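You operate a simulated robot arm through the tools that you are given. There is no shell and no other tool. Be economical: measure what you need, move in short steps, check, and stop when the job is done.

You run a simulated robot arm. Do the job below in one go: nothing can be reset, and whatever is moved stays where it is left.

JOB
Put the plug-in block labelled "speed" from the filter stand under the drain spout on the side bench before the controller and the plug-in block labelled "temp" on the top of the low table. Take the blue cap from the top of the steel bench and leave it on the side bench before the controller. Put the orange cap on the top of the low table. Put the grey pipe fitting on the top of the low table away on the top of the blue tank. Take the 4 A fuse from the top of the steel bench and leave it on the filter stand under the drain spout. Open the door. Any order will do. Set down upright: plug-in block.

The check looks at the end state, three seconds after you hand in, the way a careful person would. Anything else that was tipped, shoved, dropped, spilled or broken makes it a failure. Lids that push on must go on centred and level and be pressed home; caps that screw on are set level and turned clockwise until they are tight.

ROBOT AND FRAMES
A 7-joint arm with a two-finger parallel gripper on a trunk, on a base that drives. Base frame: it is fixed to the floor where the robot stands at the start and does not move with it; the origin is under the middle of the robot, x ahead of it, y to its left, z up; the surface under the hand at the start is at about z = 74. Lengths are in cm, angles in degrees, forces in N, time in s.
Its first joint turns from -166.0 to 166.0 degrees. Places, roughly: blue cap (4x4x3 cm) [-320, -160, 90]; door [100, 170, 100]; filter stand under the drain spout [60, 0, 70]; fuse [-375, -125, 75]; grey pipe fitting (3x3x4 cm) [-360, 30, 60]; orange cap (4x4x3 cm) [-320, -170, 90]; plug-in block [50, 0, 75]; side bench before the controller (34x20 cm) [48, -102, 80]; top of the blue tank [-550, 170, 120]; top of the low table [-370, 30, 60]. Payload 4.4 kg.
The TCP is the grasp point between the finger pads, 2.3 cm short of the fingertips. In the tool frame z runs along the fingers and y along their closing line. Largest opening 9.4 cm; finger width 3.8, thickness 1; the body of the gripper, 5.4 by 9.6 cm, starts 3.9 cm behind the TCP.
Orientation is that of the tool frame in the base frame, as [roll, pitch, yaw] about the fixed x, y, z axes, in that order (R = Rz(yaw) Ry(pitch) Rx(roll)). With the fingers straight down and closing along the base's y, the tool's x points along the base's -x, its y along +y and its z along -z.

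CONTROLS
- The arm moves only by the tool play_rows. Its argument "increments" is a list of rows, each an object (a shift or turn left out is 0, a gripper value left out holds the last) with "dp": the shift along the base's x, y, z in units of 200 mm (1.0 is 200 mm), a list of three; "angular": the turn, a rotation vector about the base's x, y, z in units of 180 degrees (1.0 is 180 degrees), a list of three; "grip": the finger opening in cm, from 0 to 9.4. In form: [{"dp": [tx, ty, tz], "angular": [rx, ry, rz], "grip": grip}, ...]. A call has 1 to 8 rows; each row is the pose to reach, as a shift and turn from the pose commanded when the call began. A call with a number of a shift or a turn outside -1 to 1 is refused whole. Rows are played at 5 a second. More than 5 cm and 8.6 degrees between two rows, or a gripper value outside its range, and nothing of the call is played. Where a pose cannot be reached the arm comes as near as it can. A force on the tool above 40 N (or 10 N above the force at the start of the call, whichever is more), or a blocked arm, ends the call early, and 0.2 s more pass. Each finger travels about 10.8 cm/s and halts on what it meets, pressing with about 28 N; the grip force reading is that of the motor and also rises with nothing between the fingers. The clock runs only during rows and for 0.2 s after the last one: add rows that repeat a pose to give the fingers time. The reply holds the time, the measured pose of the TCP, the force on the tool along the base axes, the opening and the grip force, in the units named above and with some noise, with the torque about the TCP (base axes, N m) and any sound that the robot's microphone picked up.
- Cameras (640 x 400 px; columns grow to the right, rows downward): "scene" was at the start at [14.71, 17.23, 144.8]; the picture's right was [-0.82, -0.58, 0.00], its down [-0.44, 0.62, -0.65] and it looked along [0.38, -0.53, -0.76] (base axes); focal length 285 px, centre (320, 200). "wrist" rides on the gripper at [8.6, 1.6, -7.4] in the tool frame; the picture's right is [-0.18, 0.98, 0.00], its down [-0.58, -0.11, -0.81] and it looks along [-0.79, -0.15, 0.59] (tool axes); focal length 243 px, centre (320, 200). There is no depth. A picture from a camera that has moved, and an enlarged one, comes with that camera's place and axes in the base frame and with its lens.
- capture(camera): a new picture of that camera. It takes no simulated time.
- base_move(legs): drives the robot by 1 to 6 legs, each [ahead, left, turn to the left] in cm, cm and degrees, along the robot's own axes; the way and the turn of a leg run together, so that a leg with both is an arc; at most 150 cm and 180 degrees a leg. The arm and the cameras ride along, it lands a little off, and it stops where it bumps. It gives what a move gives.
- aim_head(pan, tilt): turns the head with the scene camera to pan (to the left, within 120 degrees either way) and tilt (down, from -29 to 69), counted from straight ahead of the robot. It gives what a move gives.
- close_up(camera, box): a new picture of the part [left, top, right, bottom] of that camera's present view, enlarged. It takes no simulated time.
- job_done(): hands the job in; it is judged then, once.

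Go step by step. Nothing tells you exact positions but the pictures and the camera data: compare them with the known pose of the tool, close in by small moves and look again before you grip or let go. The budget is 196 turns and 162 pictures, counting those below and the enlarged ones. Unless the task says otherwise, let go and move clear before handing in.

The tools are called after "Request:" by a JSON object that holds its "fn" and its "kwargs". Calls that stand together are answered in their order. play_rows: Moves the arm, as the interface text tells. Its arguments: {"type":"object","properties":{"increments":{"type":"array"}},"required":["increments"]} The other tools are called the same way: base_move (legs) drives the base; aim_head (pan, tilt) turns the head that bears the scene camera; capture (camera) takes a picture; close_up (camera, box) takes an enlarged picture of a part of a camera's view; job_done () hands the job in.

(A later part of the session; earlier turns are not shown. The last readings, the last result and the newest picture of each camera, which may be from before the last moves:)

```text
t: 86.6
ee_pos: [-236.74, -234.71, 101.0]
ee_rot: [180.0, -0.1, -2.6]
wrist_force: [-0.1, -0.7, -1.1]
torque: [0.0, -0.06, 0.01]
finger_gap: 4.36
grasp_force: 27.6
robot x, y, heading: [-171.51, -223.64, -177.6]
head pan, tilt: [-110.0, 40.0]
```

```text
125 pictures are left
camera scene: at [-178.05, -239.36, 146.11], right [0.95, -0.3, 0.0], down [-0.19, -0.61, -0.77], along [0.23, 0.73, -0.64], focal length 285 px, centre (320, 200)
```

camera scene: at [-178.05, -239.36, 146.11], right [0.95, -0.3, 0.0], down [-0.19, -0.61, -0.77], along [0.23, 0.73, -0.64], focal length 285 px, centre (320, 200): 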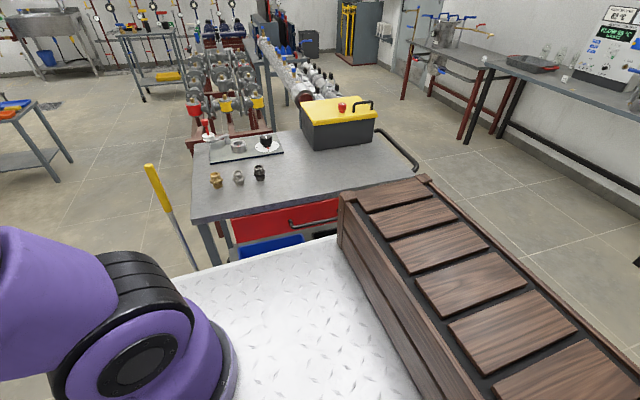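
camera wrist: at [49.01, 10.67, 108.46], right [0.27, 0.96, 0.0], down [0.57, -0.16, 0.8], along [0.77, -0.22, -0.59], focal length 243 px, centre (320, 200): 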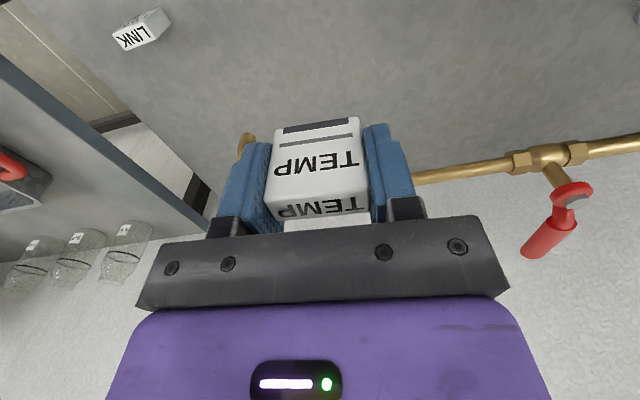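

I'll zoom in on the yellow-handled stick to learn what it is and where it stands.

Request:
{"fn": "close_up", "kwargs": {"camera": "scene", "box": [100, 120, 320, 280]}}

Request:
{"fn": "aim_head", "kwargs": {"pan": -85, "tilt": 35}}

Request:
{"fn": "capture", "kwargs": {"camera": "scene"}}

```text
2.50 times, centred on (210, 200) of scene
camera zoom: at [-178.05, -239.36, 146.11], right [0.95, -0.3, 0.0], down [-0.19, -0.61, -0.77], along [0.23, 0.73, -0.64], focal length 711 px, centre (595, 200)
```

zoom: 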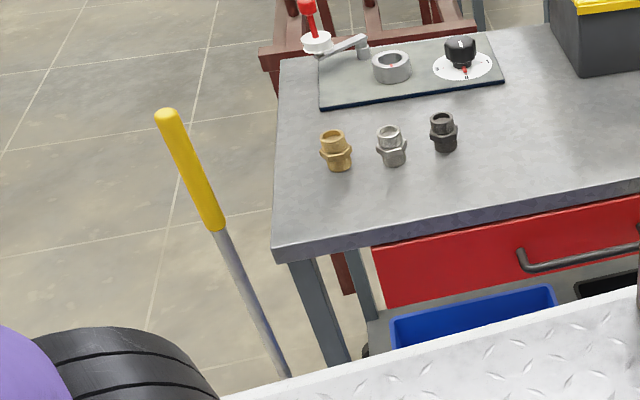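

```text
t: 87.5
ee_pos: [-236.87, -234.68, 101.0]
ee_rot: [179.9, -0.1, -2.5]
wrist_force: [-0.1, 0.3, -0.7]
torque: [0.0, -0.01, -0.04]
finger_gap: 4.36
grasp_force: 27.8
robot x, y, heading: [-171.49, -223.53, -177.5]
head pan, tilt: [-85.0, 35.0]
```

```text
123 pictures are left
camera scene: at [-181.74, -238.73, 146.87], right [0.99, 0.13, 0.0], down [0.07, -0.57, -0.82], along [-0.11, 0.81, -0.57], focal length 285 px, centre (320, 200)
```

scene: 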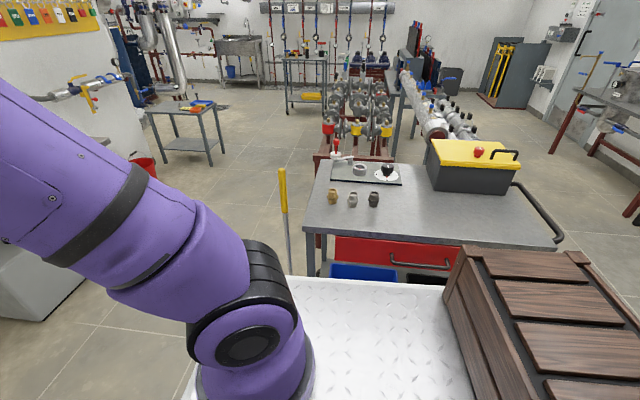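

The stick stands near (-215, -120); I'll pass between it and the bench. I'll advance, turn to face north, and check the gap before going through.

Request:
{"fn": "base_move", "kwargs": {"legs": [[66, 0, 0], [0, 0, -92.5]]}}

Request:
{"fn": "aim_head", "kwargs": {"pan": 0, "tilt": 35}}

Request:
{"fn": "capture", "kwargs": {"camera": "scene"}}

Request:
{"fn": "aim_head", "kwargs": {"pan": -40, "tilt": 45}}

Request:
{"fn": "capture", "kwargs": {"camera": "scene"}}

```text
t: 95.0
ee_pos: [-246.29, -161.48, 101.03]
ee_rot: [180.0, -0.2, -94.5]
wrist_force: [0.5, -0.5, -0.2]
torque: [-0.04, -0.01, -0.02]
finger_gap: 4.33
grasp_force: 28.1
robot x, y, heading: [-237.55, -226.69, 90.4]
head pan, tilt: [-85.0, 35.0]
```

```text
t: 96.6
ee_pos: [-246.25, -161.47, 100.94]
ee_rot: [180.0, -0.1, -94.5]
wrist_force: [-0.1, 0.0, -0.8]
torque: [0.0, -0.01, 0.0]
finger_gap: 4.34
grasp_force: 27.9
robot x, y, heading: [-237.18, -226.64, 90.7]
head pan, tilt: [0.0, 35.0]
```

```text
122 pictures are left
camera scene: at [-260.89, -208.01, 146.87], right [1.0, 0.01, 0.0], down [0.0, -0.57, -0.82], along [-0.01, 0.82, -0.57], focal length 285 px, centre (320, 200)
```

scene: 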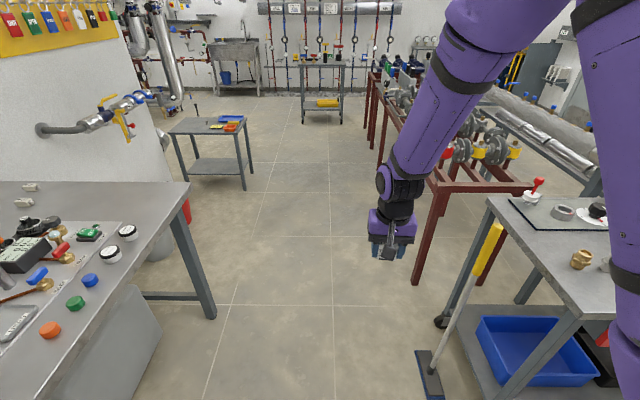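

```text
t: 97.7
ee_pos: [-246.31, -161.39, 100.99]
ee_rot: [179.9, -0.1, -94.5]
wrist_force: [0.3, 0.2, -0.4]
torque: [-0.01, 0.02, -0.05]
finger_gap: 4.34
grasp_force: 28.3
robot x, y, heading: [-237.25, -226.88, 90.4]
head pan, tilt: [-40.0, 45.0]
```

```text
121 pictures are left
camera scene: at [-255.65, -210.54, 145.39], right [0.77, -0.64, 0.0], down [-0.45, -0.55, -0.71], along [0.45, 0.55, -0.71], focal length 285 px, centre (320, 200)
```

scene: 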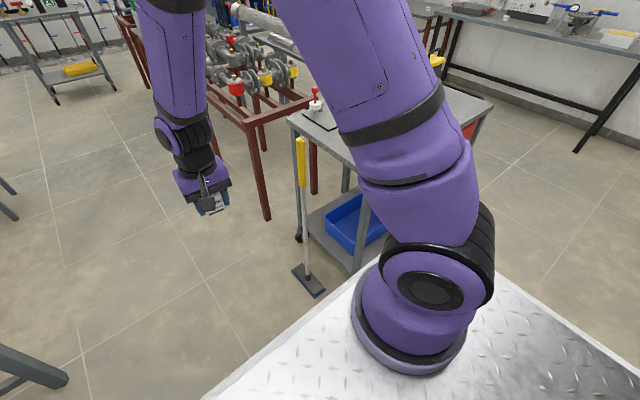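

It's a broom leaning on the cart; the passage is centred on x≈-258 with about 15 cm on either side. I'll drive through and go to the east side of the low table, facing west.

Request:
{"fn": "base_move", "kwargs": {"legs": [[0, 20.5, -0.5], [110, 0, 0]]}}

Request:
{"fn": "base_move", "kwargs": {"legs": [[140, 0, 0], [0, 0, 90]]}}

Request:
{"fn": "aim_head", "kwargs": {"pan": 0, "tilt": 45}}

Request:
{"fn": "capture", "kwargs": {"camera": "scene"}}

```text
t: 104.4
ee_pos: [-269.06, -53.86, 100.93]
ee_rot: [179.9, -0.1, -93.8]
wrist_force: [-0.8, -0.5, -1.6]
torque: [-0.02, -0.01, -0.02]
finger_gap: 4.36
grasp_force: 28.3
robot x, y, heading: [-259.42, -118.85, 91.2]
head pan, tilt: [-40.0, 45.0]
```

```text
t: 115.3
ee_pos: [-328.4, 10.49, 101.02]
ee_rot: [-179.9, -0.1, -1.7]
wrist_force: [1.0, -0.5, -1.0]
torque: [-0.05, 0.0, 0.03]
finger_gap: 4.36
grasp_force: 27.9
robot x, y, heading: [-263.67, 22.68, -176.9]
head pan, tilt: [-40.0, 45.0]
```

```text
t: 116.4
ee_pos: [-328.4, 10.49, 100.87]
ee_rot: [-180.0, -0.1, -1.7]
wrist_force: [0.1, -0.6, -0.4]
torque: [0.01, 0.02, -0.02]
finger_gap: 4.34
grasp_force: 28.1
robot x, y, heading: [-263.72, 21.95, -176.5]
head pan, tilt: [0.0, 45.0]
```

```text
120 pictures are left
camera scene: at [-280.14, -1.89, 145.39], right [-0.06, 1.0, 0.0], down [0.71, 0.04, -0.71], along [-0.71, -0.04, -0.71], focal length 285 px, centre (320, 200)
```

scene: 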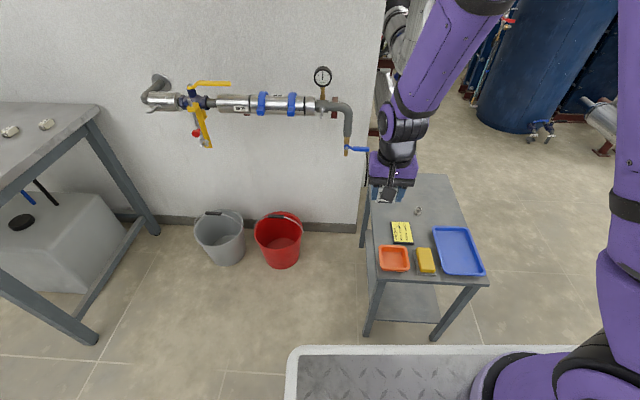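

I see the low table with orange tray, sponge, notepad, blue tray and the small grey fitting. Zoom in for positions.

Request:
{"fn": "close_up", "kwargs": {"camera": "scene", "box": [350, 160, 510, 300]}}

Request:
{"fn": "capture", "kwargs": {"camera": "wrist"}}

```text
2.86 times, centred on (430, 230) of scene
camera zoom: at [-280.14, -1.89, 145.39], right [-0.06, 1.0, 0.0], down [0.71, 0.04, -0.71], along [-0.71, -0.04, -0.71], focal length 813 px, centre (6, 114)
```

zoom: 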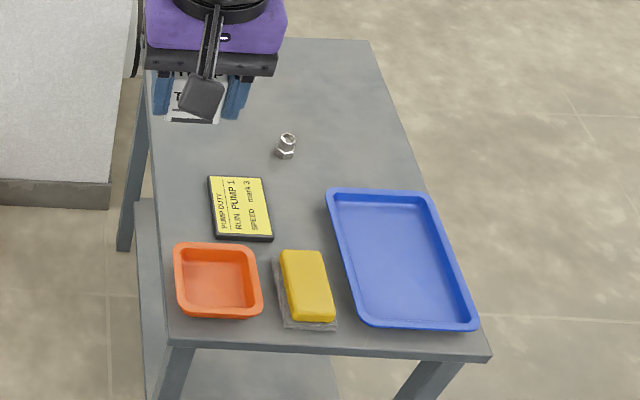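

```text
118 pictures are left
camera wrist: at [-319.91, 8.63, 108.44], right [-0.21, -0.98, 0.0], down [-0.58, 0.13, 0.81], along [-0.79, 0.17, -0.59], focal length 243 px, centre (320, 200)
```

wrist: 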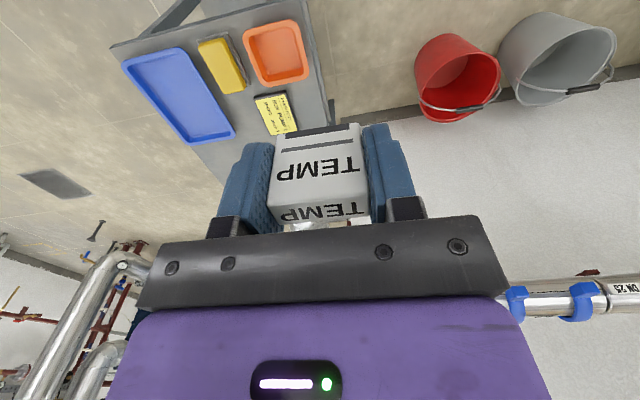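

Table top: x -329…-386, y 14…51, z≈60; fitting at about (-359, 32.6). I'll move up 16 cm and place TEMP behind the notepad at about (-363, 20).

Request:
{"fn": "base_move", "kwargs": {"legs": [[16, 0, -3.3]]}}

Request:
{"fn": "play_rows", "kwargs": {"increments": [{"dp": [-0.1, 0.1, -0.2]}, {"dp": [-0.2, 0.2, -0.4]}, {"dp": [-0.3, 0.3, -0.6]}, {"dp": [-0.4, 0.4, -0.8]}, {"dp": [-0.5, 0.5, -1.0]}, {"dp": [-0.5, 0.5, -1.0]}]}}

Request:
{"fn": "capture", "kwargs": {"camera": "wrist"}}

Request:
{"fn": "capture", "kwargs": {"camera": "scene"}}

```text
t: 117.8
ee_pos: [-345.14, 13.93, 100.84]
ee_rot: [-179.9, -0.1, -5.1]
wrist_force: [-0.4, -0.5, 0.1]
torque: [0.0, 0.02, 0.01]
finger_gap: 4.37
grasp_force: 27.8
robot x, y, heading: [-279.6, 22.25, 180.1]
head pan, tilt: [0.0, 45.0]
```

```text
t: 119.2
ee_pos: [-355.14, 24.01, 81.09]
ee_rot: [-180.0, -0.1, -5.1]
wrist_force: [-0.3, 0.2, -0.8]
torque: [-0.03, 0.0, -0.04]
finger_gap: 4.35
grasp_force: 28.2
robot x, y, heading: [-279.57, 21.8, 180.0]
head pan, tilt: [0.0, 45.0]
```

```text
117 pictures are left
camera wrist: at [-346.76, 21.64, 88.57], right [-0.27, -0.96, 0.0], down [-0.57, 0.16, 0.81], along [-0.78, 0.22, -0.59], focal length 243 px, centre (320, 200)
```

wrist: 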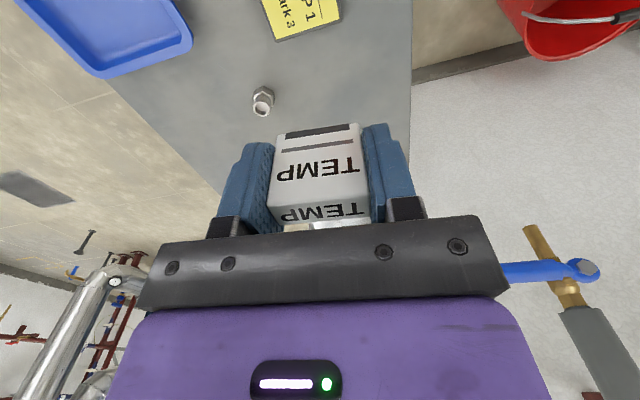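

```text
116 pictures are left
camera scene: at [-297.64, -1.3, 145.39], right [0.0, 1.0, 0.0], down [0.71, 0.0, -0.71], along [-0.71, 0.0, -0.71], focal length 285 px, centre (320, 200)
```

scene: 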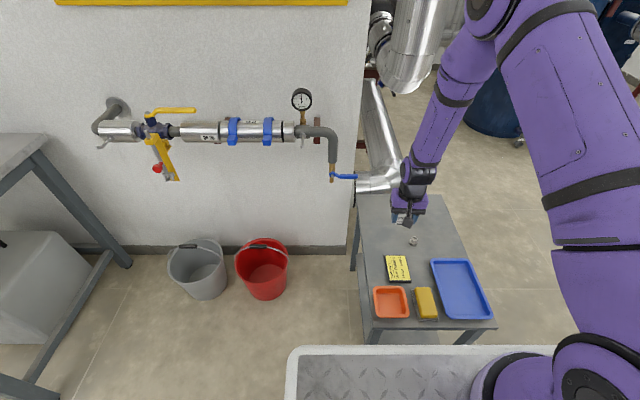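

Fitting is at about (-361, 33). I'll take TEMP to about (-366, 23.5), away from the wall valve lever, and lower toward the table (z≈59–60).

Request:
{"fn": "play_rows", "kwargs": {"increments": [{"dp": [-0.2, -0.02, -0.1]}, {"dp": [-0.4, -0.03, -0.2]}, {"dp": [-0.54, -0.03, -0.35]}, {"dp": [-0.54, -0.03, -0.55]}, {"dp": [-0.54, -0.03, -0.75]}, {"dp": [-0.54, -0.03, -0.75]}]}}

Request:
{"fn": "capture", "kwargs": {"camera": "wrist"}}

Request:
{"fn": "close_up", "kwargs": {"camera": "scene", "box": [330, 150, 490, 270]}}

```text
t: 120.6
ee_pos: [-365.97, 23.27, 65.97]
ee_rot: [180.0, -0.1, -5.2]
wrist_force: [0.5, -1.0, -1.1]
torque: [0.0, 0.01, -0.01]
finger_gap: 4.33
grasp_force: 28.1
robot x, y, heading: [-279.8, 22.1, 179.6]
head pan, tilt: [0.0, 45.0]
```

```text
115 pictures are left
camera wrist: at [-357.6, 20.95, 73.41], right [-0.27, -0.96, 0.0], down [-0.57, 0.16, 0.81], along [-0.78, 0.22, -0.59], focal length 243 px, centre (320, 200)
```

wrist: 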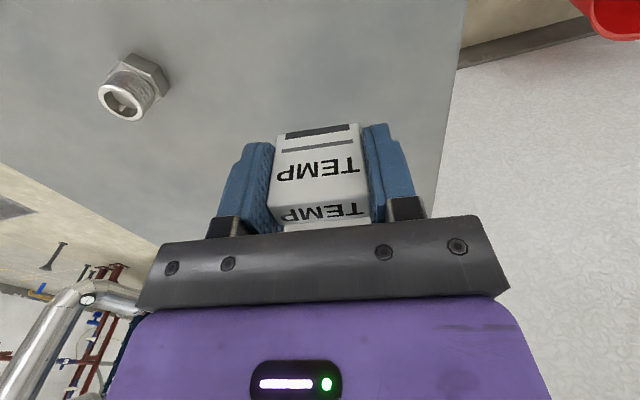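

```text
3.33 times, centred on (410, 210) of scene
camera zoom: at [-297.64, -1.3, 145.39], right [0.0, 1.0, 0.0], down [0.71, 0.0, -0.71], along [-0.71, 0.0, -0.71], focal length 948 px, centre (20, 167)
```

zoom: 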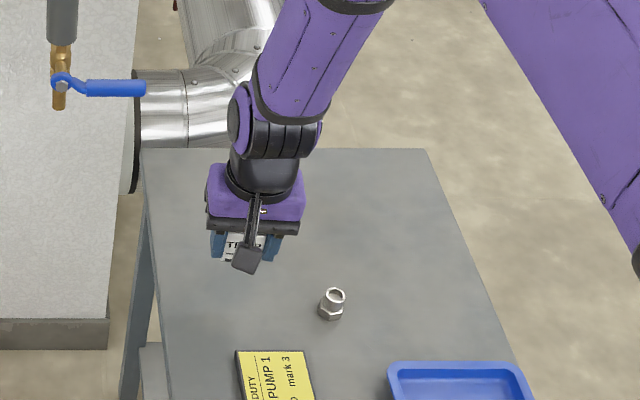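

Clear area below. Lowering in small steps until light contact.

Request:
{"fn": "play_rows", "kwargs": {"increments": [{"dp": [0, 0, -0.08]}, {"dp": [0, 0, -0.12]}, {"dp": [0, 0, -0.135]}, {"dp": [0, 0, -0.135]}]}}

Request:
{"fn": "play_rows", "kwargs": {"increments": [{"dp": [0, 0, -0.012]}, {"dp": [0, 0, -0.012]}]}}

Request:
{"fn": "play_rows", "kwargs": {"increments": [{"dp": [0, 0, -0.012]}, {"dp": [0, 0, -0.012]}]}}

```text
t: 121.6
ee_pos: [-365.96, 23.22, 63.37]
ee_rot: [180.0, -0.1, -5.0]
wrist_force: [-0.5, -1.0, -0.7]
torque: [0.01, 0.01, -0.02]
finger_gap: 4.35
grasp_force: 27.7
robot x, y, heading: [-279.59, 21.99, 179.8]
head pan, tilt: [0.0, 45.0]
```

```text
t: 122.2
ee_pos: [-365.99, 23.4, 63.0]
ee_rot: [180.0, -0.1, -5.2]
wrist_force: [0.1, -0.5, -1.2]
torque: [0.02, 0.0, -0.02]
finger_gap: 4.34
grasp_force: 27.5
robot x, y, heading: [-279.7, 21.85, 179.6]
head pan, tilt: [0.0, 45.0]
```

```text
t: 122.8
ee_pos: [-365.81, 23.41, 62.7]
ee_rot: [179.9, 0.0, -5.2]
wrist_force: [0.5, 0.4, -1.2]
torque: [0.0, -0.01, 0.01]
finger_gap: 4.33
grasp_force: 27.8
robot x, y, heading: [-279.76, 22.31, 180.0]
head pan, tilt: [0.0, 45.0]
```

Request:
{"fn": "play_rows", "kwargs": {"increments": [{"dp": [0, 0, -0.015]}, {"dp": [0, 0, -0.015]}]}}

Request:
{"fn": "play_rows", "kwargs": {"increments": [{"dp": [0, 0, -0.015]}, {"dp": [0, 0, -0.015]}]}}

Request:
{"fn": "close_up", "kwargs": {"camera": "scene", "box": [370, 200, 450, 250]}}

```text
t: 123.4
ee_pos: [-365.88, 23.35, 62.43]
ee_rot: [-180.0, -0.2, -5.2]
wrist_force: [0.1, -0.8, -0.5]
torque: [-0.01, -0.03, -0.03]
finger_gap: 4.35
grasp_force: 27.7
robot x, y, heading: [-279.89, 22.12, 179.9]
head pan, tilt: [0.0, 45.0]
```

```text
t: 124.0
ee_pos: [-365.93, 23.36, 62.33]
ee_rot: [-179.9, -0.1, -5.1]
wrist_force: [0.4, 0.6, -0.8]
torque: [-0.01, -0.02, -0.01]
finger_gap: 4.34
grasp_force: 28.3
robot x, y, heading: [-279.87, 22.1, 179.8]
head pan, tilt: [0.0, 45.0]
```

```text
8.00 times, centred on (410, 225) of scene
camera zoom: at [-297.65, -1.3, 145.39], right [0.0, 1.0, 0.0], down [0.71, 0.0, -0.71], along [-0.71, 0.0, -0.71], focal length 2276 px, centre (-400, 0)
```

zoom: 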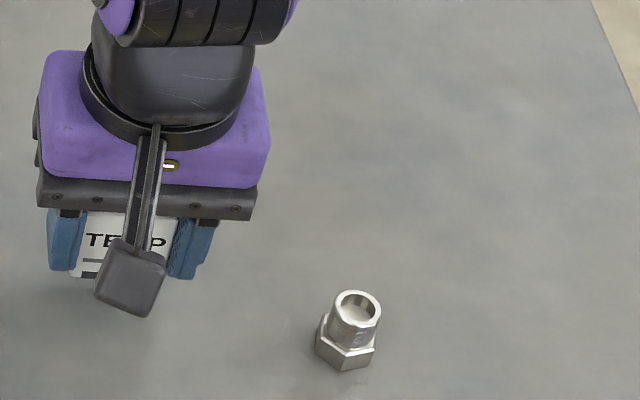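

Request:
{"fn": "play_rows", "kwargs": {"increments": [{"dp": [0, 0, -0.01]}, {"dp": [0, 0, -0.02]}, {"dp": [0, 0, -0.02]}]}}

Request:
{"fn": "play_rows", "kwargs": {"increments": [{"dp": [0, 0, -0.01]}, {"dp": [0, 0, -0.02]}, {"dp": [0, 0, -0.02]}]}}

```text
t: 124.8
ee_pos: [-366.09, 23.29, 61.8]
ee_rot: [180.0, -0.1, -5.1]
wrist_force: [0.8, -0.5, 0.0]
torque: [-0.02, 0.03, 0.01]
finger_gap: 4.34
grasp_force: 27.9
robot x, y, heading: [-279.48, 22.0, 180.1]
head pan, tilt: [0.0, 45.0]
```

```text
t: 125.6
ee_pos: [-365.95, 23.32, 61.37]
ee_rot: [179.9, -0.1, -5.1]
wrist_force: [0.2, -0.4, -0.4]
torque: [-0.01, 0.02, -0.01]
finger_gap: 4.35
grasp_force: 27.5
robot x, y, heading: [-279.72, 21.99, 180.0]
head pan, tilt: [0.0, 45.0]
```

Request:
{"fn": "play_rows", "kwargs": {"increments": [{"dp": [0, 0, -0.01]}, {"dp": [0, 0, -0.02]}, {"dp": [0, 0, -0.02]}]}}

Request:
{"fn": "play_rows", "kwargs": {"increments": [{"dp": [0, 0, -0.01]}, {"dp": [0, 0, -0.02]}, {"dp": [0, 0, -0.02]}]}}

```text
t: 126.4
ee_pos: [-365.96, 23.37, 61.08]
ee_rot: [-179.9, -0.1, -5.2]
wrist_force: [1.2, 0.4, 2.0]
torque: [-0.03, -0.03, 0.01]
finger_gap: 4.36
grasp_force: 27.5
robot x, y, heading: [-280.02, 22.25, 179.9]
head pan, tilt: [0.0, 45.0]
```

```text
t: 127.2
ee_pos: [-365.99, 23.35, 60.86]
ee_rot: [180.0, 0.1, -5.1]
wrist_force: [-2.6, -3.9, 23.0]
torque: [-0.08, 0.06, 0.0]
finger_gap: 4.36
grasp_force: 27.9
robot x, y, heading: [-279.8, 21.79, 180.2]
head pan, tilt: [0.0, 45.0]
```

Contact at TCP z≈61, so the table is at z≈58. Ease up, release, rise.

Request:
{"fn": "play_rows", "kwargs": {"increments": [{"dp": [0, 0, 0.014]}, {"dp": [0, 0, 0.014], "grip": 5}, {"dp": [0, 0, 0.014], "grip": 7}, {"dp": [0, 0, 0.014], "grip": 7}, {"dp": [0, 0, 0.15]}, {"dp": [0, 0, 0.35]}, {"dp": [0, 0, 0.6]}, {"dp": [0, 0, 0.6]}]}}

Request:
{"fn": "capture", "kwargs": {"camera": "wrist"}}

Request:
{"fn": "close_up", "kwargs": {"camera": "scene", "box": [350, 190, 470, 270]}}

```text
t: 129.0
ee_pos: [-366.08, 23.52, 72.62]
ee_rot: [180.0, -0.1, -5.1]
wrist_force: [-0.2, 0.0, -0.8]
torque: [-0.01, -0.01, -0.01]
finger_gap: 6.99
grasp_force: 0.0
robot x, y, heading: [-279.59, 22.39, 179.9]
head pan, tilt: [0.0, 45.0]
```

```text
112 pictures are left
camera wrist: at [-357.6, 21.05, 80.05], right [-0.27, -0.96, 0.0], down [-0.57, 0.16, 0.81], along [-0.78, 0.22, -0.59], focal length 243 px, centre (320, 200)
```

wrist: 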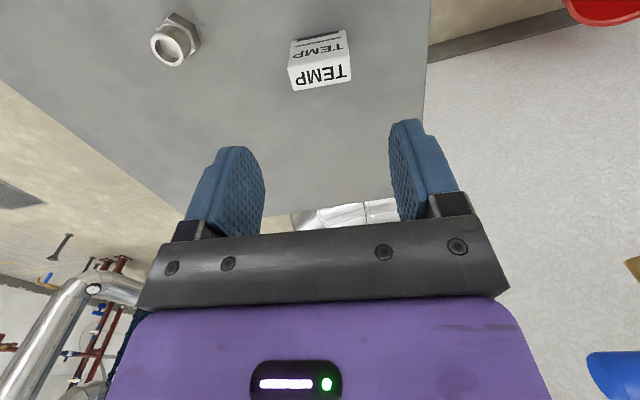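

```text
5.00 times, centred on (410, 230) of scene
camera zoom: at [-297.66, -1.3, 145.38], right [0.0, 1.0, 0.0], down [0.71, 0.0, -0.71], along [-0.71, 0.0, -0.71], focal length 1423 px, centre (-130, 50)
```

zoom: 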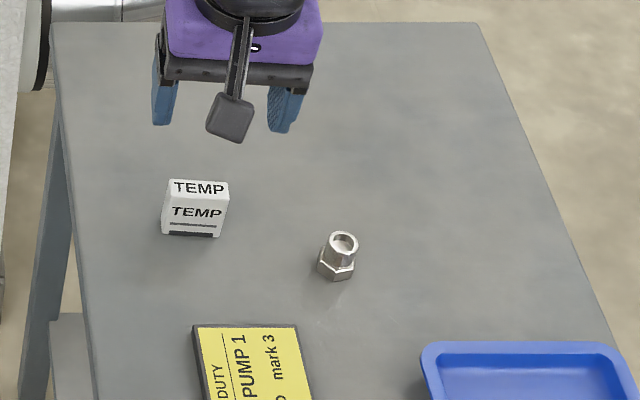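

TEMP stands upright. The fitting is at about (-361.4, 32.7), standing. I'll move over it and check the hex orientation.

Request:
{"fn": "play_rows", "kwargs": {"increments": [{"dp": [0.12, 0.23, 0]}, {"dp": [0.235, 0.46, 0]}, {"dp": [0.235, 0.46, -0.15]}, {"dp": [0.235, 0.46, -0.15]}]}}

Request:
{"fn": "close_up", "kwargs": {"camera": "wrist", "box": [160, 0, 480, 200]}}

```text
refused: row 1 steps farther than a row can; nothing moved
```

```text
2.00 times, centred on (320, 100) of wrist
camera zoom: at [-357.6, 21.05, 80.05], right [-0.27, -0.96, 0.0], down [-0.57, 0.16, 0.81], along [-0.78, 0.22, -0.59], focal length 485 px, centre (320, 400)
```

zoom: 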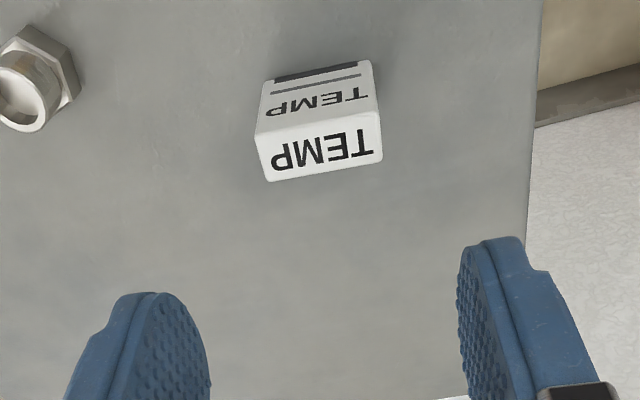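

Request:
{"fn": "play_rows", "kwargs": {"increments": [{"dp": [0.08, 0.15, 0]}, {"dp": [0.16, 0.3, 0]}, {"dp": [0.235, 0.46, 0]}, {"dp": [0.235, 0.46, -0.15]}, {"dp": [0.235, 0.46, -0.15]}]}}

Request:
{"fn": "close_up", "kwargs": {"camera": "wrist", "box": [160, 0, 480, 200]}}

```text
t: 130.2
ee_pos: [-361.37, 32.47, 69.38]
ee_rot: [-180.0, -0.1, -5.0]
wrist_force: [0.8, 0.5, -0.1]
torque: [-0.01, 0.01, -0.03]
finger_gap: 7.0
grasp_force: 0.0
robot x, y, heading: [-279.52, 22.05, 180.0]
head pan, tilt: [0.0, 45.0]
```

```text
2.00 times, centred on (320, 100) of wrist
camera zoom: at [-352.9, 30.16, 76.94], right [-0.27, -0.96, 0.0], down [-0.57, 0.16, 0.81], along [-0.78, 0.22, -0.59], focal length 485 px, centre (320, 400)
```

zoom: 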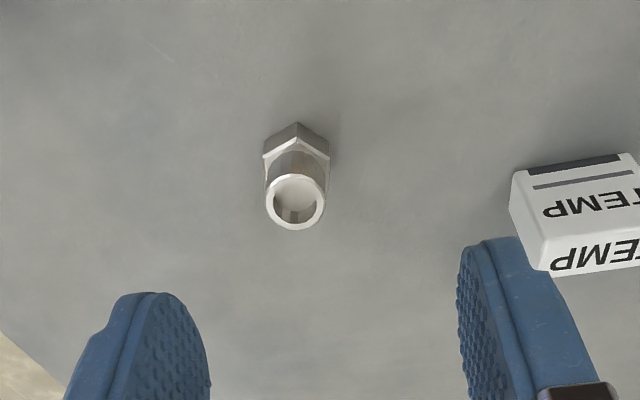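

Hex flats face the finger direction nicely. Fitting at about (-361.6, 33.3). Centre, descend and grip.

Request:
{"fn": "play_rows", "kwargs": {"increments": [{"dp": [-0.01, 0.04, -0.1], "grip": 6}, {"dp": [-0.01, 0.04, -0.25]}, {"dp": [-0.01, 0.04, -0.36]}, {"dp": [-0.01, 0.04, -0.425]}, {"dp": [-0.01, 0.04, -0.425]}]}}

Request:
{"fn": "capture", "kwargs": {"camera": "wrist"}}

```text
t: 131.4
ee_pos: [-361.41, 33.46, 61.17]
ee_rot: [-179.9, 0.0, -5.1]
wrist_force: [0.6, -0.2, -0.4]
torque: [0.0, 0.02, 0.0]
finger_gap: 6.0
grasp_force: 0.0
robot x, y, heading: [-279.53, 22.05, 179.8]
head pan, tilt: [0.0, 45.0]
```

```text
108 pictures are left
camera wrist: at [-353.04, 30.99, 68.58], right [-0.27, -0.96, 0.0], down [-0.57, 0.16, 0.81], along [-0.78, 0.22, -0.59], focal length 243 px, centre (320, 200)
```

wrist: 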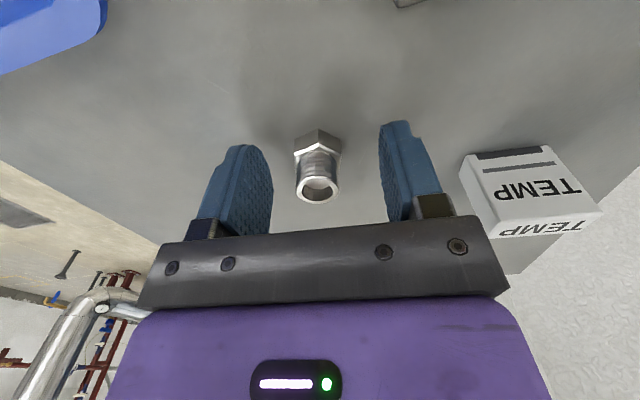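

Request:
{"fn": "play_rows", "kwargs": {"increments": [{"grip": 1}, {"grip": 1}, {"grip": 1}, {"grip": 1}, {"dp": [0, 0, 0.15], "grip": 1}, {"dp": [0, 0, 0.4], "grip": 1}, {"dp": [0, 0, 0.65], "grip": 1}, {"dp": [0.0, 0, 0.9], "grip": 1}]}}

Request:
{"fn": "capture", "kwargs": {"camera": "wrist"}}

Request:
{"fn": "aim_head", "kwargs": {"pan": -45, "tilt": 15}}

Request:
{"fn": "capture", "kwargs": {"camera": "scene"}}

Request:
{"fn": "aim_head", "kwargs": {"pan": -95, "tilt": 25}}

Request:
{"fn": "capture", "kwargs": {"camera": "scene"}}

```text
t: 133.2
ee_pos: [-361.54, 33.26, 79.16]
ee_rot: [-180.0, -0.2, -5.1]
wrist_force: [-0.2, -0.1, -1.4]
torque: [0.0, -0.04, 0.02]
finger_gap: 2.6
grasp_force: 28.2
robot x, y, heading: [-279.6, 22.06, 179.9]
head pan, tilt: [0.0, 45.0]
```

```text
107 pictures are left
camera wrist: at [-353.18, 30.84, 86.63], right [-0.27, -0.96, 0.0], down [-0.57, 0.16, 0.8], along [-0.77, 0.22, -0.59], focal length 243 px, centre (320, 200)
```

wrist: 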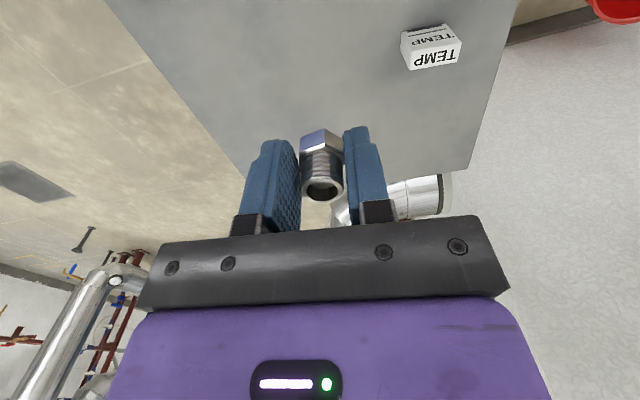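

```text
t: 134.4
ee_pos: [-361.65, 33.29, 79.19]
ee_rot: [180.0, -0.1, -5.1]
wrist_force: [0.5, -0.3, 0.1]
torque: [-0.02, 0.02, 0.0]
finger_gap: 2.59
grasp_force: 28.3
robot x, y, heading: [-279.49, 21.71, 179.9]
head pan, tilt: [-45.0, 15.0]
```

```text
106 pictures are left
camera scene: at [-296.12, 5.3, 150.06], right [0.71, 0.71, 0.0], down [0.18, -0.18, -0.97], along [-0.68, 0.68, -0.26], focal length 285 px, centre (320, 200)
```

scene: 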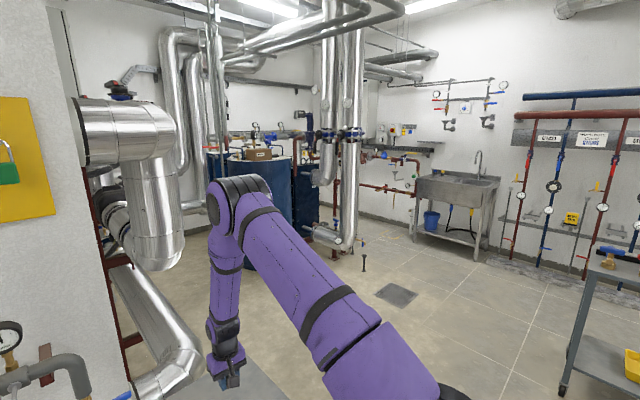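

```text
t: 135.5
ee_pos: [-361.7, 33.16, 79.17]
ee_rot: [-179.9, -0.2, -5.1]
wrist_force: [0.3, 0.7, 0.9]
torque: [0.01, 0.05, -0.03]
finger_gap: 2.59
grasp_force: 27.9
robot x, y, heading: [-279.78, 22.09, 179.8]
head pan, tilt: [-95.0, 25.0]
```

```text
105 pictures are left
camera scene: at [-288.71, 7.87, 148.45], right [1.0, -0.09, 0.0], down [-0.04, -0.42, -0.91], along [0.08, 0.9, -0.42], focal length 285 px, centre (320, 200)
```

scene: 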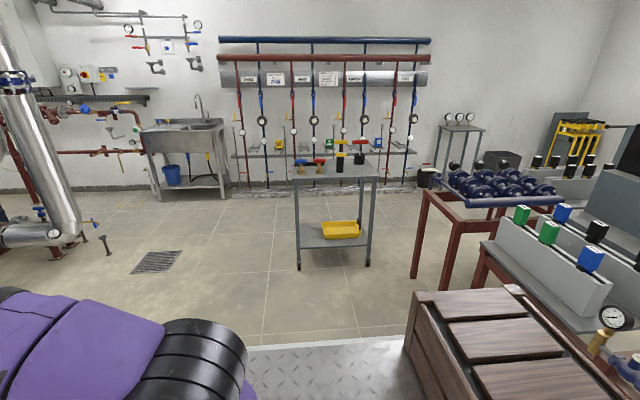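

Fitting held. The blue tank is to the west-north-west with pipes around it. I'll raise the hand, drive to about (-390, 130) and look.

Request:
{"fn": "play_rows", "kwargs": {"increments": [{"dp": [0.05, 0, 0.24]}, {"dp": [0.1, 0, 0.48]}, {"dp": [0.15, 0, 0.72]}, {"dp": [0.2, 0, 0.95]}]}}

Request:
{"fn": "play_rows", "kwargs": {"increments": [{"dp": [0.05, 0, 0.24]}, {"dp": [0.1, 0, 0.48]}, {"dp": [0.15, 0, 0.72]}, {"dp": [0.2, 0, 0.95]}, {"dp": [0.2, 0, 1.0]}, {"dp": [0.2, 0, 1.0]}]}}

Request:
{"fn": "base_move", "kwargs": {"legs": [[0, -108, 0], [95, 0, 0]]}}

Request:
{"fn": "aim_head", "kwargs": {"pan": 0, "tilt": 15}}

Request:
{"fn": "capture", "kwargs": {"camera": "scene"}}

Request:
{"fn": "aim_head", "kwargs": {"pan": 0, "tilt": 50}}

Request:
{"fn": "capture", "kwargs": {"camera": "scene"}}

```text
t: 136.5
ee_pos: [-357.44, 33.42, 98.04]
ee_rot: [-180.0, -0.2, -5.1]
wrist_force: [-0.4, 0.1, -0.9]
torque: [0.01, -0.03, 0.03]
finger_gap: 2.58
grasp_force: 28.3
robot x, y, heading: [-279.5, 22.23, 179.9]
head pan, tilt: [-95.0, 25.0]
```

```text
t: 137.9
ee_pos: [-353.23, 33.33, 118.04]
ee_rot: [-180.0, -0.2, -5.1]
wrist_force: [-0.3, -0.4, -0.9]
torque: [0.02, 0.0, 0.02]
finger_gap: 2.54
grasp_force: 28.0
robot x, y, heading: [-279.43, 22.23, 179.8]
head pan, tilt: [-95.0, 25.0]
```

```text
t: 148.1
ee_pos: [-449.12, 144.26, 118.1]
ee_rot: [-180.0, -0.1, -6.2]
wrist_force: [-0.2, 0.5, -0.3]
torque: [0.01, -0.02, 0.01]
finger_gap: 2.36
grasp_force: 27.9
robot x, y, heading: [-375.72, 131.57, 178.7]
head pan, tilt: [-95.0, 25.0]
```

```text
t: 149.8
ee_pos: [-449.04, 144.22, 118.09]
ee_rot: [180.0, 0.0, -6.2]
wrist_force: [-0.1, -0.3, -0.6]
torque: [-0.01, 0.02, -0.02]
finger_gap: 2.35
grasp_force: 28.6
robot x, y, heading: [-375.68, 131.22, 178.8]
head pan, tilt: [0.0, 15.0]
```

```text
104 pictures are left
camera scene: at [-395.23, 108.53, 150.07], right [0.02, 1.0, 0.0], down [0.26, -0.01, -0.97], along [-0.97, 0.02, -0.26], focal length 285 px, centre (320, 200)
```

scene: 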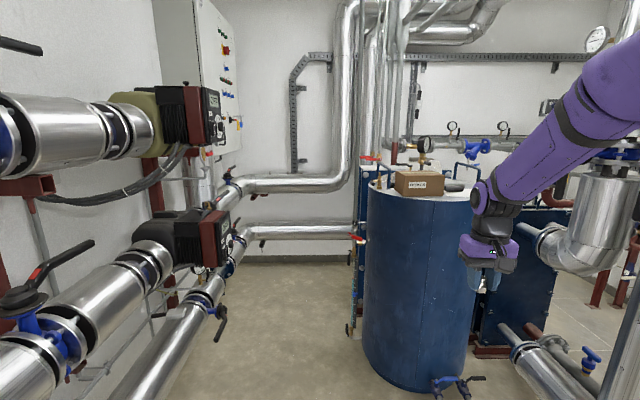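

```text
t: 150.8
ee_pos: [-449.11, 144.31, 117.93]
ee_rot: [180.0, -0.2, -6.3]
wrist_force: [-0.3, -0.2, -1.1]
torque: [0.03, 0.01, 0.0]
finger_gap: 2.38
grasp_force: 27.8
robot x, y, heading: [-375.63, 131.29, 179.1]
head pan, tilt: [0.0, 50.0]
```

```text
103 pictures are left
camera scene: at [-393.6, 108.49, 144.7], right [0.02, 1.0, 0.0], down [0.77, -0.02, -0.64], along [-0.64, 0.01, -0.77], focal length 285 px, centre (320, 200)
```

scene: 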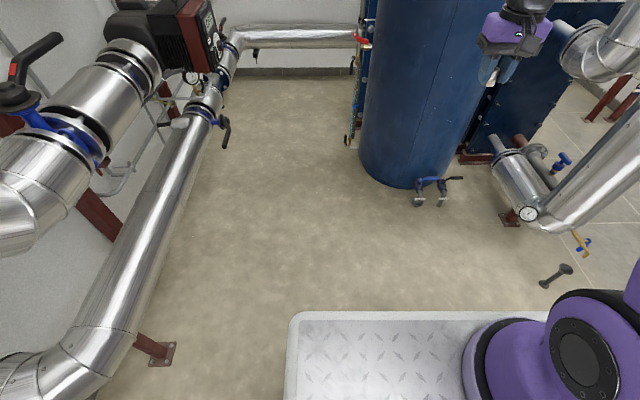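

The tank top is at z≈117, about (-553, 175). The grip gap shrank slightly, so I'll check the fitting, then raise the hand.

Request:
{"fn": "capture", "kwargs": {"camera": "wrist"}}

Request:
{"fn": "play_rows", "kwargs": {"increments": [{"dp": [0.0, 0, 0.24]}, {"dp": [0.0, 0, 0.48]}, {"dp": [0, 0, 0.72]}, {"dp": [0, 0, 0.85]}, {"dp": [0, 0, 0.85]}]}}

```text
102 pictures are left
camera wrist: at [-440.74, 141.74, 125.53], right [-0.29, -0.96, 0.0], down [-0.57, 0.17, 0.81], along [-0.77, 0.23, -0.59], focal length 243 px, centre (320, 200)
```

wrist: 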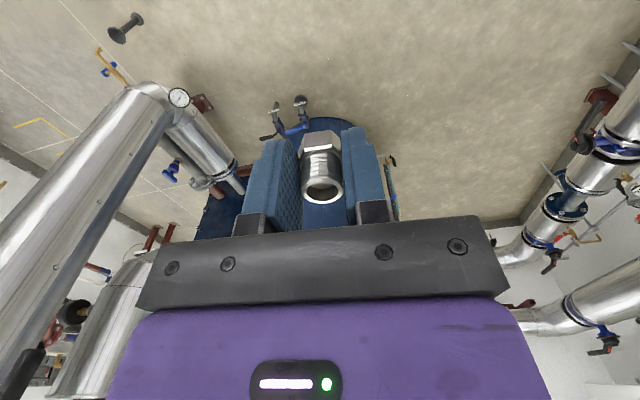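

```text
t: 152.0
ee_pos: [-449.14, 144.31, 135.29]
ee_rot: [179.9, -0.2, -6.2]
wrist_force: [0.5, 0.3, -1.2]
torque: [-0.03, 0.01, 0.02]
finger_gap: 2.35
grasp_force: 28.2
robot x, y, heading: [-375.67, 131.55, 178.8]
head pan, tilt: [0.0, 50.0]
```

The hex just settled onto its flats; it's secure and upright. Now drive up to the tank.

Request:
{"fn": "base_move", "kwargs": {"legs": [[75, 0, 0]]}}

Request:
{"fn": "aim_head", "kwargs": {"pan": -25, "tilt": 35}}

Request:
{"fn": "capture", "kwargs": {"camera": "scene"}}

Request:
{"fn": "capture", "kwargs": {"camera": "wrist"}}

```text
t: 156.2
ee_pos: [-525.43, 145.1, 135.27]
ee_rot: [-180.0, -0.2, -5.8]
wrist_force: [0.3, -1.0, -0.7]
torque: [0.0, -0.01, 0.01]
finger_gap: 2.35
grasp_force: 27.8
robot x, y, heading: [-451.9, 132.52, 179.1]
head pan, tilt: [0.0, 50.0]
```

```text
t: 157.1
ee_pos: [-525.37, 145.33, 135.12]
ee_rot: [180.0, -0.1, -5.7]
wrist_force: [-0.3, -0.1, -1.0]
torque: [-0.02, -0.02, 0.0]
finger_gap: 2.39
grasp_force: 27.7
robot x, y, heading: [-452.02, 132.89, 179.2]
head pan, tilt: [-25.0, 35.0]
```

```text
101 pictures are left
camera scene: at [-469.95, 113.39, 146.86], right [0.43, 0.9, 0.0], down [0.52, -0.25, -0.82], along [-0.74, 0.36, -0.57], focal length 285 px, centre (320, 200)
```

scene: 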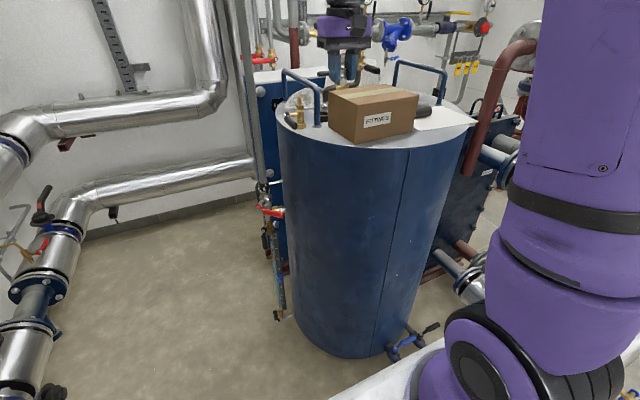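

```text
100 pictures are left
camera wrist: at [-517.12, 142.68, 142.73], right [-0.28, -0.96, 0.0], down [-0.57, 0.17, 0.81], along [-0.77, 0.23, -0.59], focal length 243 px, centre (320, 200)
```

wrist: 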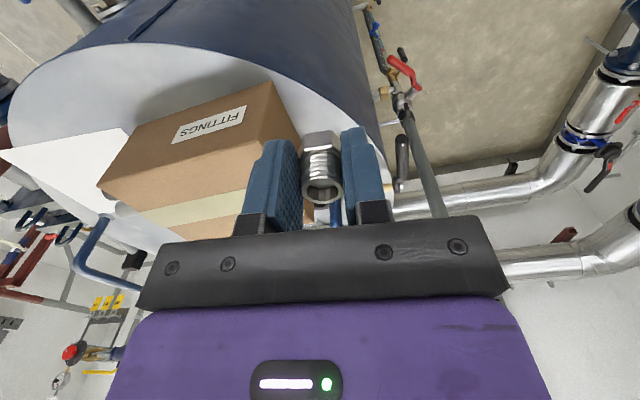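

Request:
{"fn": "close_up", "kwargs": {"camera": "scene", "box": [260, 50, 500, 170]}}

Request:
{"fn": "close_up", "kwargs": {"camera": "wrist", "box": [0, 0, 400, 250]}}

```text
2.67 times, centred on (380, 110) of scene
camera zoom: at [-469.95, 113.39, 146.86], right [0.43, 0.9, 0.0], down [0.52, -0.25, -0.82], along [-0.74, 0.36, -0.57], focal length 759 px, centre (160, 440)
```

zoom: 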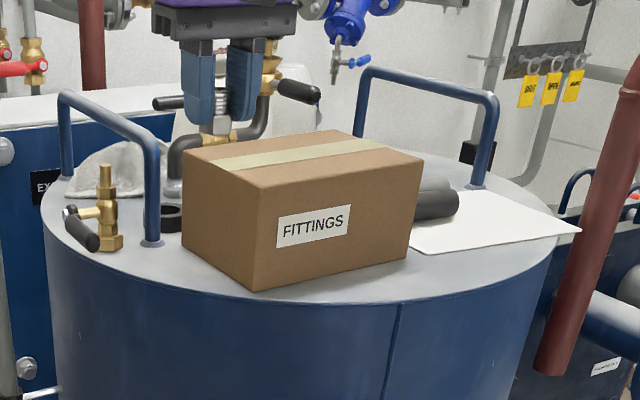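

```text
1.60 times, centred on (200, 125) of wrist
camera zoom: at [-517.12, 142.68, 142.73], right [-0.28, -0.96, 0.0], down [-0.57, 0.17, 0.81], along [-0.77, 0.23, -0.59], focal length 388 px, centre (512, 320)
```

zoom: 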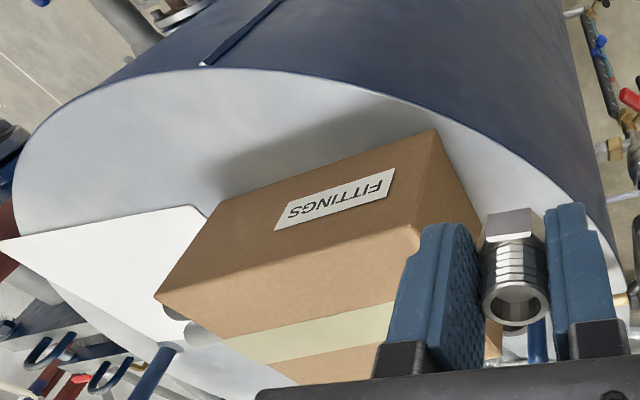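

Free space lies at the front rim of the tank top, north-east of the box and short of the paper: about (-523.6, 177). I'll move there high, square the yaw, and look.

Request:
{"fn": "play_rows", "kwargs": {"increments": [{"dp": [0.02, 0.22, 0.02], "angular": [0, 0, 0.008]}, {"dp": [0.04, 0.45, 0.02], "angular": [0, 0, 0.016]}, {"dp": [0.06, 0.68, 0.02], "angular": [0, 0, 0.024]}, {"dp": [0.085, 0.9, 0.02], "angular": [0, 0, 0.032]}, {"dp": [0.085, 1.0, 0.02], "angular": [0, 0, 0.032]}, {"dp": [0.085, 1.0, 0.02], "angular": [0, 0, 0.032]}]}}

Request:
{"fn": "play_rows", "kwargs": {"increments": [{"dp": [0, 0.22, 0]}, {"dp": [0, 0.45, 0]}, {"dp": [0, 0.585, 0]}, {"dp": [0, 0.585, -0.2]}, {"dp": [0, 0.585, -0.3]}, {"dp": [0, 0.585, -0.3]}]}}

Request:
{"fn": "capture", "kwargs": {"camera": "wrist"}}

Request:
{"fn": "close_up", "kwargs": {"camera": "scene", "box": [300, 20, 540, 170]}}

```text
t: 158.4
ee_pos: [-523.74, 165.03, 135.68]
ee_rot: [179.9, 0.0, -0.1]
wrist_force: [-1.0, -0.1, -1.2]
torque: [0.0, 0.0, -0.02]
finger_gap: 2.35
grasp_force: 27.4
robot x, y, heading: [-451.73, 132.87, 179.3]
head pan, tilt: [-25.0, 35.0]
```

```text
t: 159.8
ee_pos: [-523.77, 176.83, 129.58]
ee_rot: [-180.0, -0.1, -0.1]
wrist_force: [0.1, -0.1, -0.1]
torque: [0.0, -0.01, -0.01]
finger_gap: 2.37
grasp_force: 27.7
robot x, y, heading: [-452.16, 132.73, 179.1]
head pan, tilt: [-25.0, 35.0]
```

```text
97 pictures are left
camera wrist: at [-515.23, 175.24, 137.02], right [-0.19, -0.98, 0.0], down [-0.58, 0.11, 0.81], along [-0.79, 0.15, -0.59], focal length 243 px, centre (320, 200)
```

wrist: 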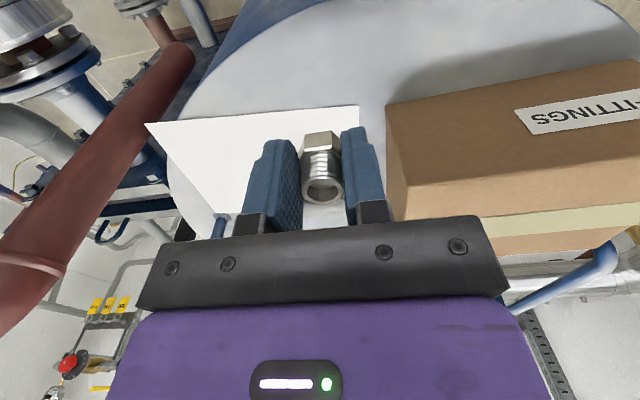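

```text
2.67 times, centred on (420, 95) of scene
camera zoom: at [-469.95, 113.41, 146.87], right [0.44, 0.9, 0.0], down [0.52, -0.25, -0.82], along [-0.74, 0.36, -0.57], focal length 759 px, centre (53, 480)
```

zoom: 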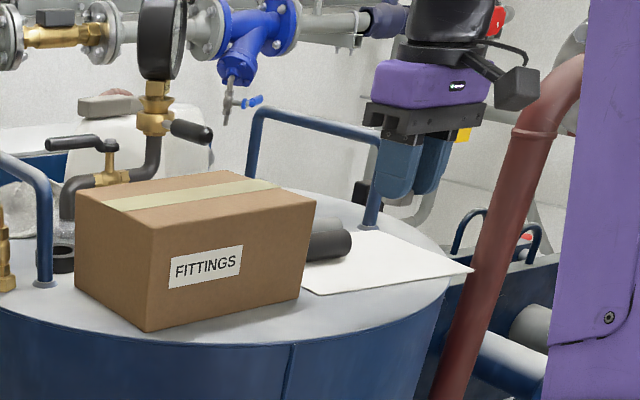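

The spot under the hand is bare tank top, between rim and paper. Descending.

Request:
{"fn": "play_rows", "kwargs": {"increments": [{"dp": [0, 0, -0.15]}, {"dp": [0, 0, -0.3]}, {"dp": [0, 0, -0.4]}, {"dp": [0, 0, -0.43]}, {"dp": [0, 0, -0.43]}]}}

Request:
{"fn": "play_rows", "kwargs": {"increments": [{"dp": [0, 0, -0.01]}, {"dp": [0, 0, -0.02]}, {"dp": [0, 0, -0.02]}]}}

Request:
{"fn": "close_up", "kwargs": {"camera": "scene", "box": [380, 60, 500, 160]}}

```text
t: 161.1
ee_pos: [-523.93, 176.98, 121.02]
ee_rot: [180.0, 0.0, -0.1]
wrist_force: [-0.2, -0.2, -0.4]
torque: [-0.02, 0.0, 0.03]
finger_gap: 2.36
grasp_force: 28.1
robot x, y, heading: [-451.6, 132.88, 179.2]
head pan, tilt: [-25.0, 35.0]
```

```text
t: 161.8
ee_pos: [-523.7, 176.93, 120.68]
ee_rot: [-180.0, -0.1, -0.1]
wrist_force: [-0.4, -0.1, -1.8]
torque: [0.03, 0.03, -0.03]
finger_gap: 2.37
grasp_force: 28.5
robot x, y, heading: [-452.11, 132.96, 179.2]
head pan, tilt: [-25.0, 35.0]
```

```text
4.00 times, centred on (440, 110) of scene
camera zoom: at [-469.95, 113.41, 146.87], right [0.44, 0.9, 0.0], down [0.52, -0.25, -0.82], along [-0.74, 0.36, -0.57], focal length 1138 px, centre (-160, 560)
```

zoom: 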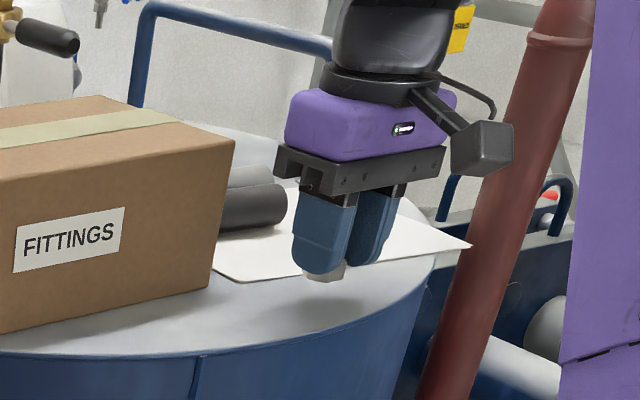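

Request:
{"fn": "play_rows", "kwargs": {"increments": [{"dp": [0, 0, -0.01]}, {"dp": [0, 0, -0.02]}, {"dp": [0, 0, -0.02]}]}}

Request:
{"fn": "play_rows", "kwargs": {"increments": [{"dp": [0, 0, -0.01]}, {"dp": [0, 0, -0.02]}, {"dp": [0, 0, -0.02]}]}}

Request:
{"fn": "play_rows", "kwargs": {"increments": [{"dp": [0, 0, -0.01]}, {"dp": [0, 0, -0.02]}, {"dp": [0, 0, -0.02]}]}}

```text
t: 162.7
ee_pos: [-523.7, 176.96, 120.18]
ee_rot: [180.0, -0.1, -0.1]
wrist_force: [-0.2, -0.2, -0.3]
torque: [0.02, 0.0, 0.02]
finger_gap: 2.37
grasp_force: 28.3
robot x, y, heading: [-452.18, 132.89, 179.3]
head pan, tilt: [-25.0, 35.0]
```

```text
t: 163.4
ee_pos: [-523.8, 176.75, 119.95]
ee_rot: [180.0, -0.1, -0.1]
wrist_force: [0.7, 0.6, -1.6]
torque: [0.01, 0.0, -0.01]
finger_gap: 2.37
grasp_force: 28.0
robot x, y, heading: [-451.99, 132.94, 179.3]
head pan, tilt: [-25.0, 35.0]
```

```text
t: 164.2
ee_pos: [-523.79, 176.91, 119.44]
ee_rot: [-180.0, -0.1, -0.1]
wrist_force: [-0.4, -0.5, -0.4]
torque: [0.01, -0.01, 0.02]
finger_gap: 2.38
grasp_force: 28.5
robot x, y, heading: [-451.83, 132.89, 179.2]
head pan, tilt: [-25.0, 35.0]
```

Request:
{"fn": "play_rows", "kwargs": {"increments": [{"dp": [0, 0, -0.01]}, {"dp": [0, 0, -0.02]}, {"dp": [0, 0, -0.02]}]}}

Request:
{"fn": "play_rows", "kwargs": {"increments": [{"dp": [0, 0, -0.01]}, {"dp": [0, 0, -0.02]}, {"dp": [0, 0, -0.02]}]}}

Request:
{"fn": "close_up", "kwargs": {"camera": "scene", "box": [380, 60, 500, 160]}}

```text
t: 165.1
ee_pos: [-523.76, 176.75, 119.1]
ee_rot: [180.0, -0.1, -0.1]
wrist_force: [-0.1, 1.0, -0.4]
torque: [-0.01, 0.0, 0.0]
finger_gap: 2.35
grasp_force: 27.9
robot x, y, heading: [-451.92, 133.11, 179.1]
head pan, tilt: [-25.0, 35.0]
```

```text
t: 165.8
ee_pos: [-523.74, 176.8, 118.81]
ee_rot: [-179.9, 0.1, -0.1]
wrist_force: [0.2, -1.5, 17.7]
torque: [-0.09, 0.03, 0.02]
finger_gap: 2.39
grasp_force: 28.4
robot x, y, heading: [-451.84, 132.74, 179.3]
head pan, tilt: [-25.0, 35.0]
```

```text
4.00 times, centred on (440, 110) of scene
camera zoom: at [-469.88, 113.35, 146.87], right [0.44, 0.9, 0.0], down [0.52, -0.25, -0.82], along [-0.74, 0.36, -0.57], focal length 1138 px, centre (-160, 560)
```

zoom: 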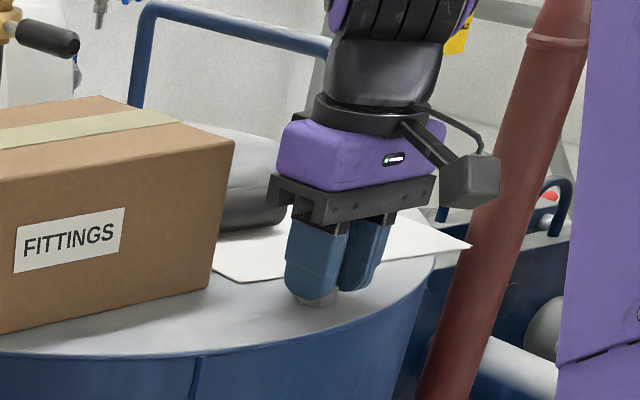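

Contact. Ease up 2 mm, release, and rise straight up.

Request:
{"fn": "play_rows", "kwargs": {"increments": [{"dp": [0, 0, 0.012]}, {"dp": [0, 0, 0.012], "grip": 3}, {"dp": [0, 0, 0.012], "grip": 5}, {"dp": [0, 0, 0.012], "grip": 5}, {"dp": [0, 0, 0.15]}, {"dp": [0, 0, 0.35]}, {"dp": [0, 0, 0.6]}, {"dp": [0, 0, 0.8]}]}}

Request:
{"fn": "close_up", "kwargs": {"camera": "scene", "box": [380, 60, 500, 160]}}

```text
t: 167.7
ee_pos: [-523.64, 176.68, 134.67]
ee_rot: [-180.0, -0.1, -0.1]
wrist_force: [-0.9, 0.3, -0.7]
torque: [-0.03, -0.02, 0.0]
finger_gap: 5.01
grasp_force: 0.0
robot x, y, heading: [-451.59, 132.93, 179.2]
head pan, tilt: [-25.0, 35.0]
```

```text
4.00 times, centred on (440, 110) of scene
camera zoom: at [-469.97, 113.42, 146.87], right [0.44, 0.9, 0.0], down [0.52, -0.25, -0.82], along [-0.74, 0.36, -0.57], focal length 1138 px, centre (-160, 560)
```

zoom: 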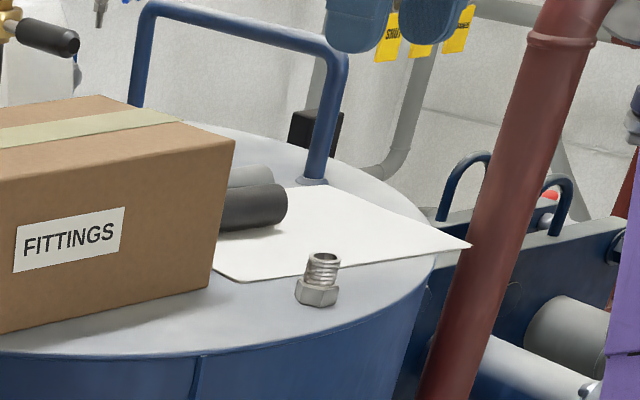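

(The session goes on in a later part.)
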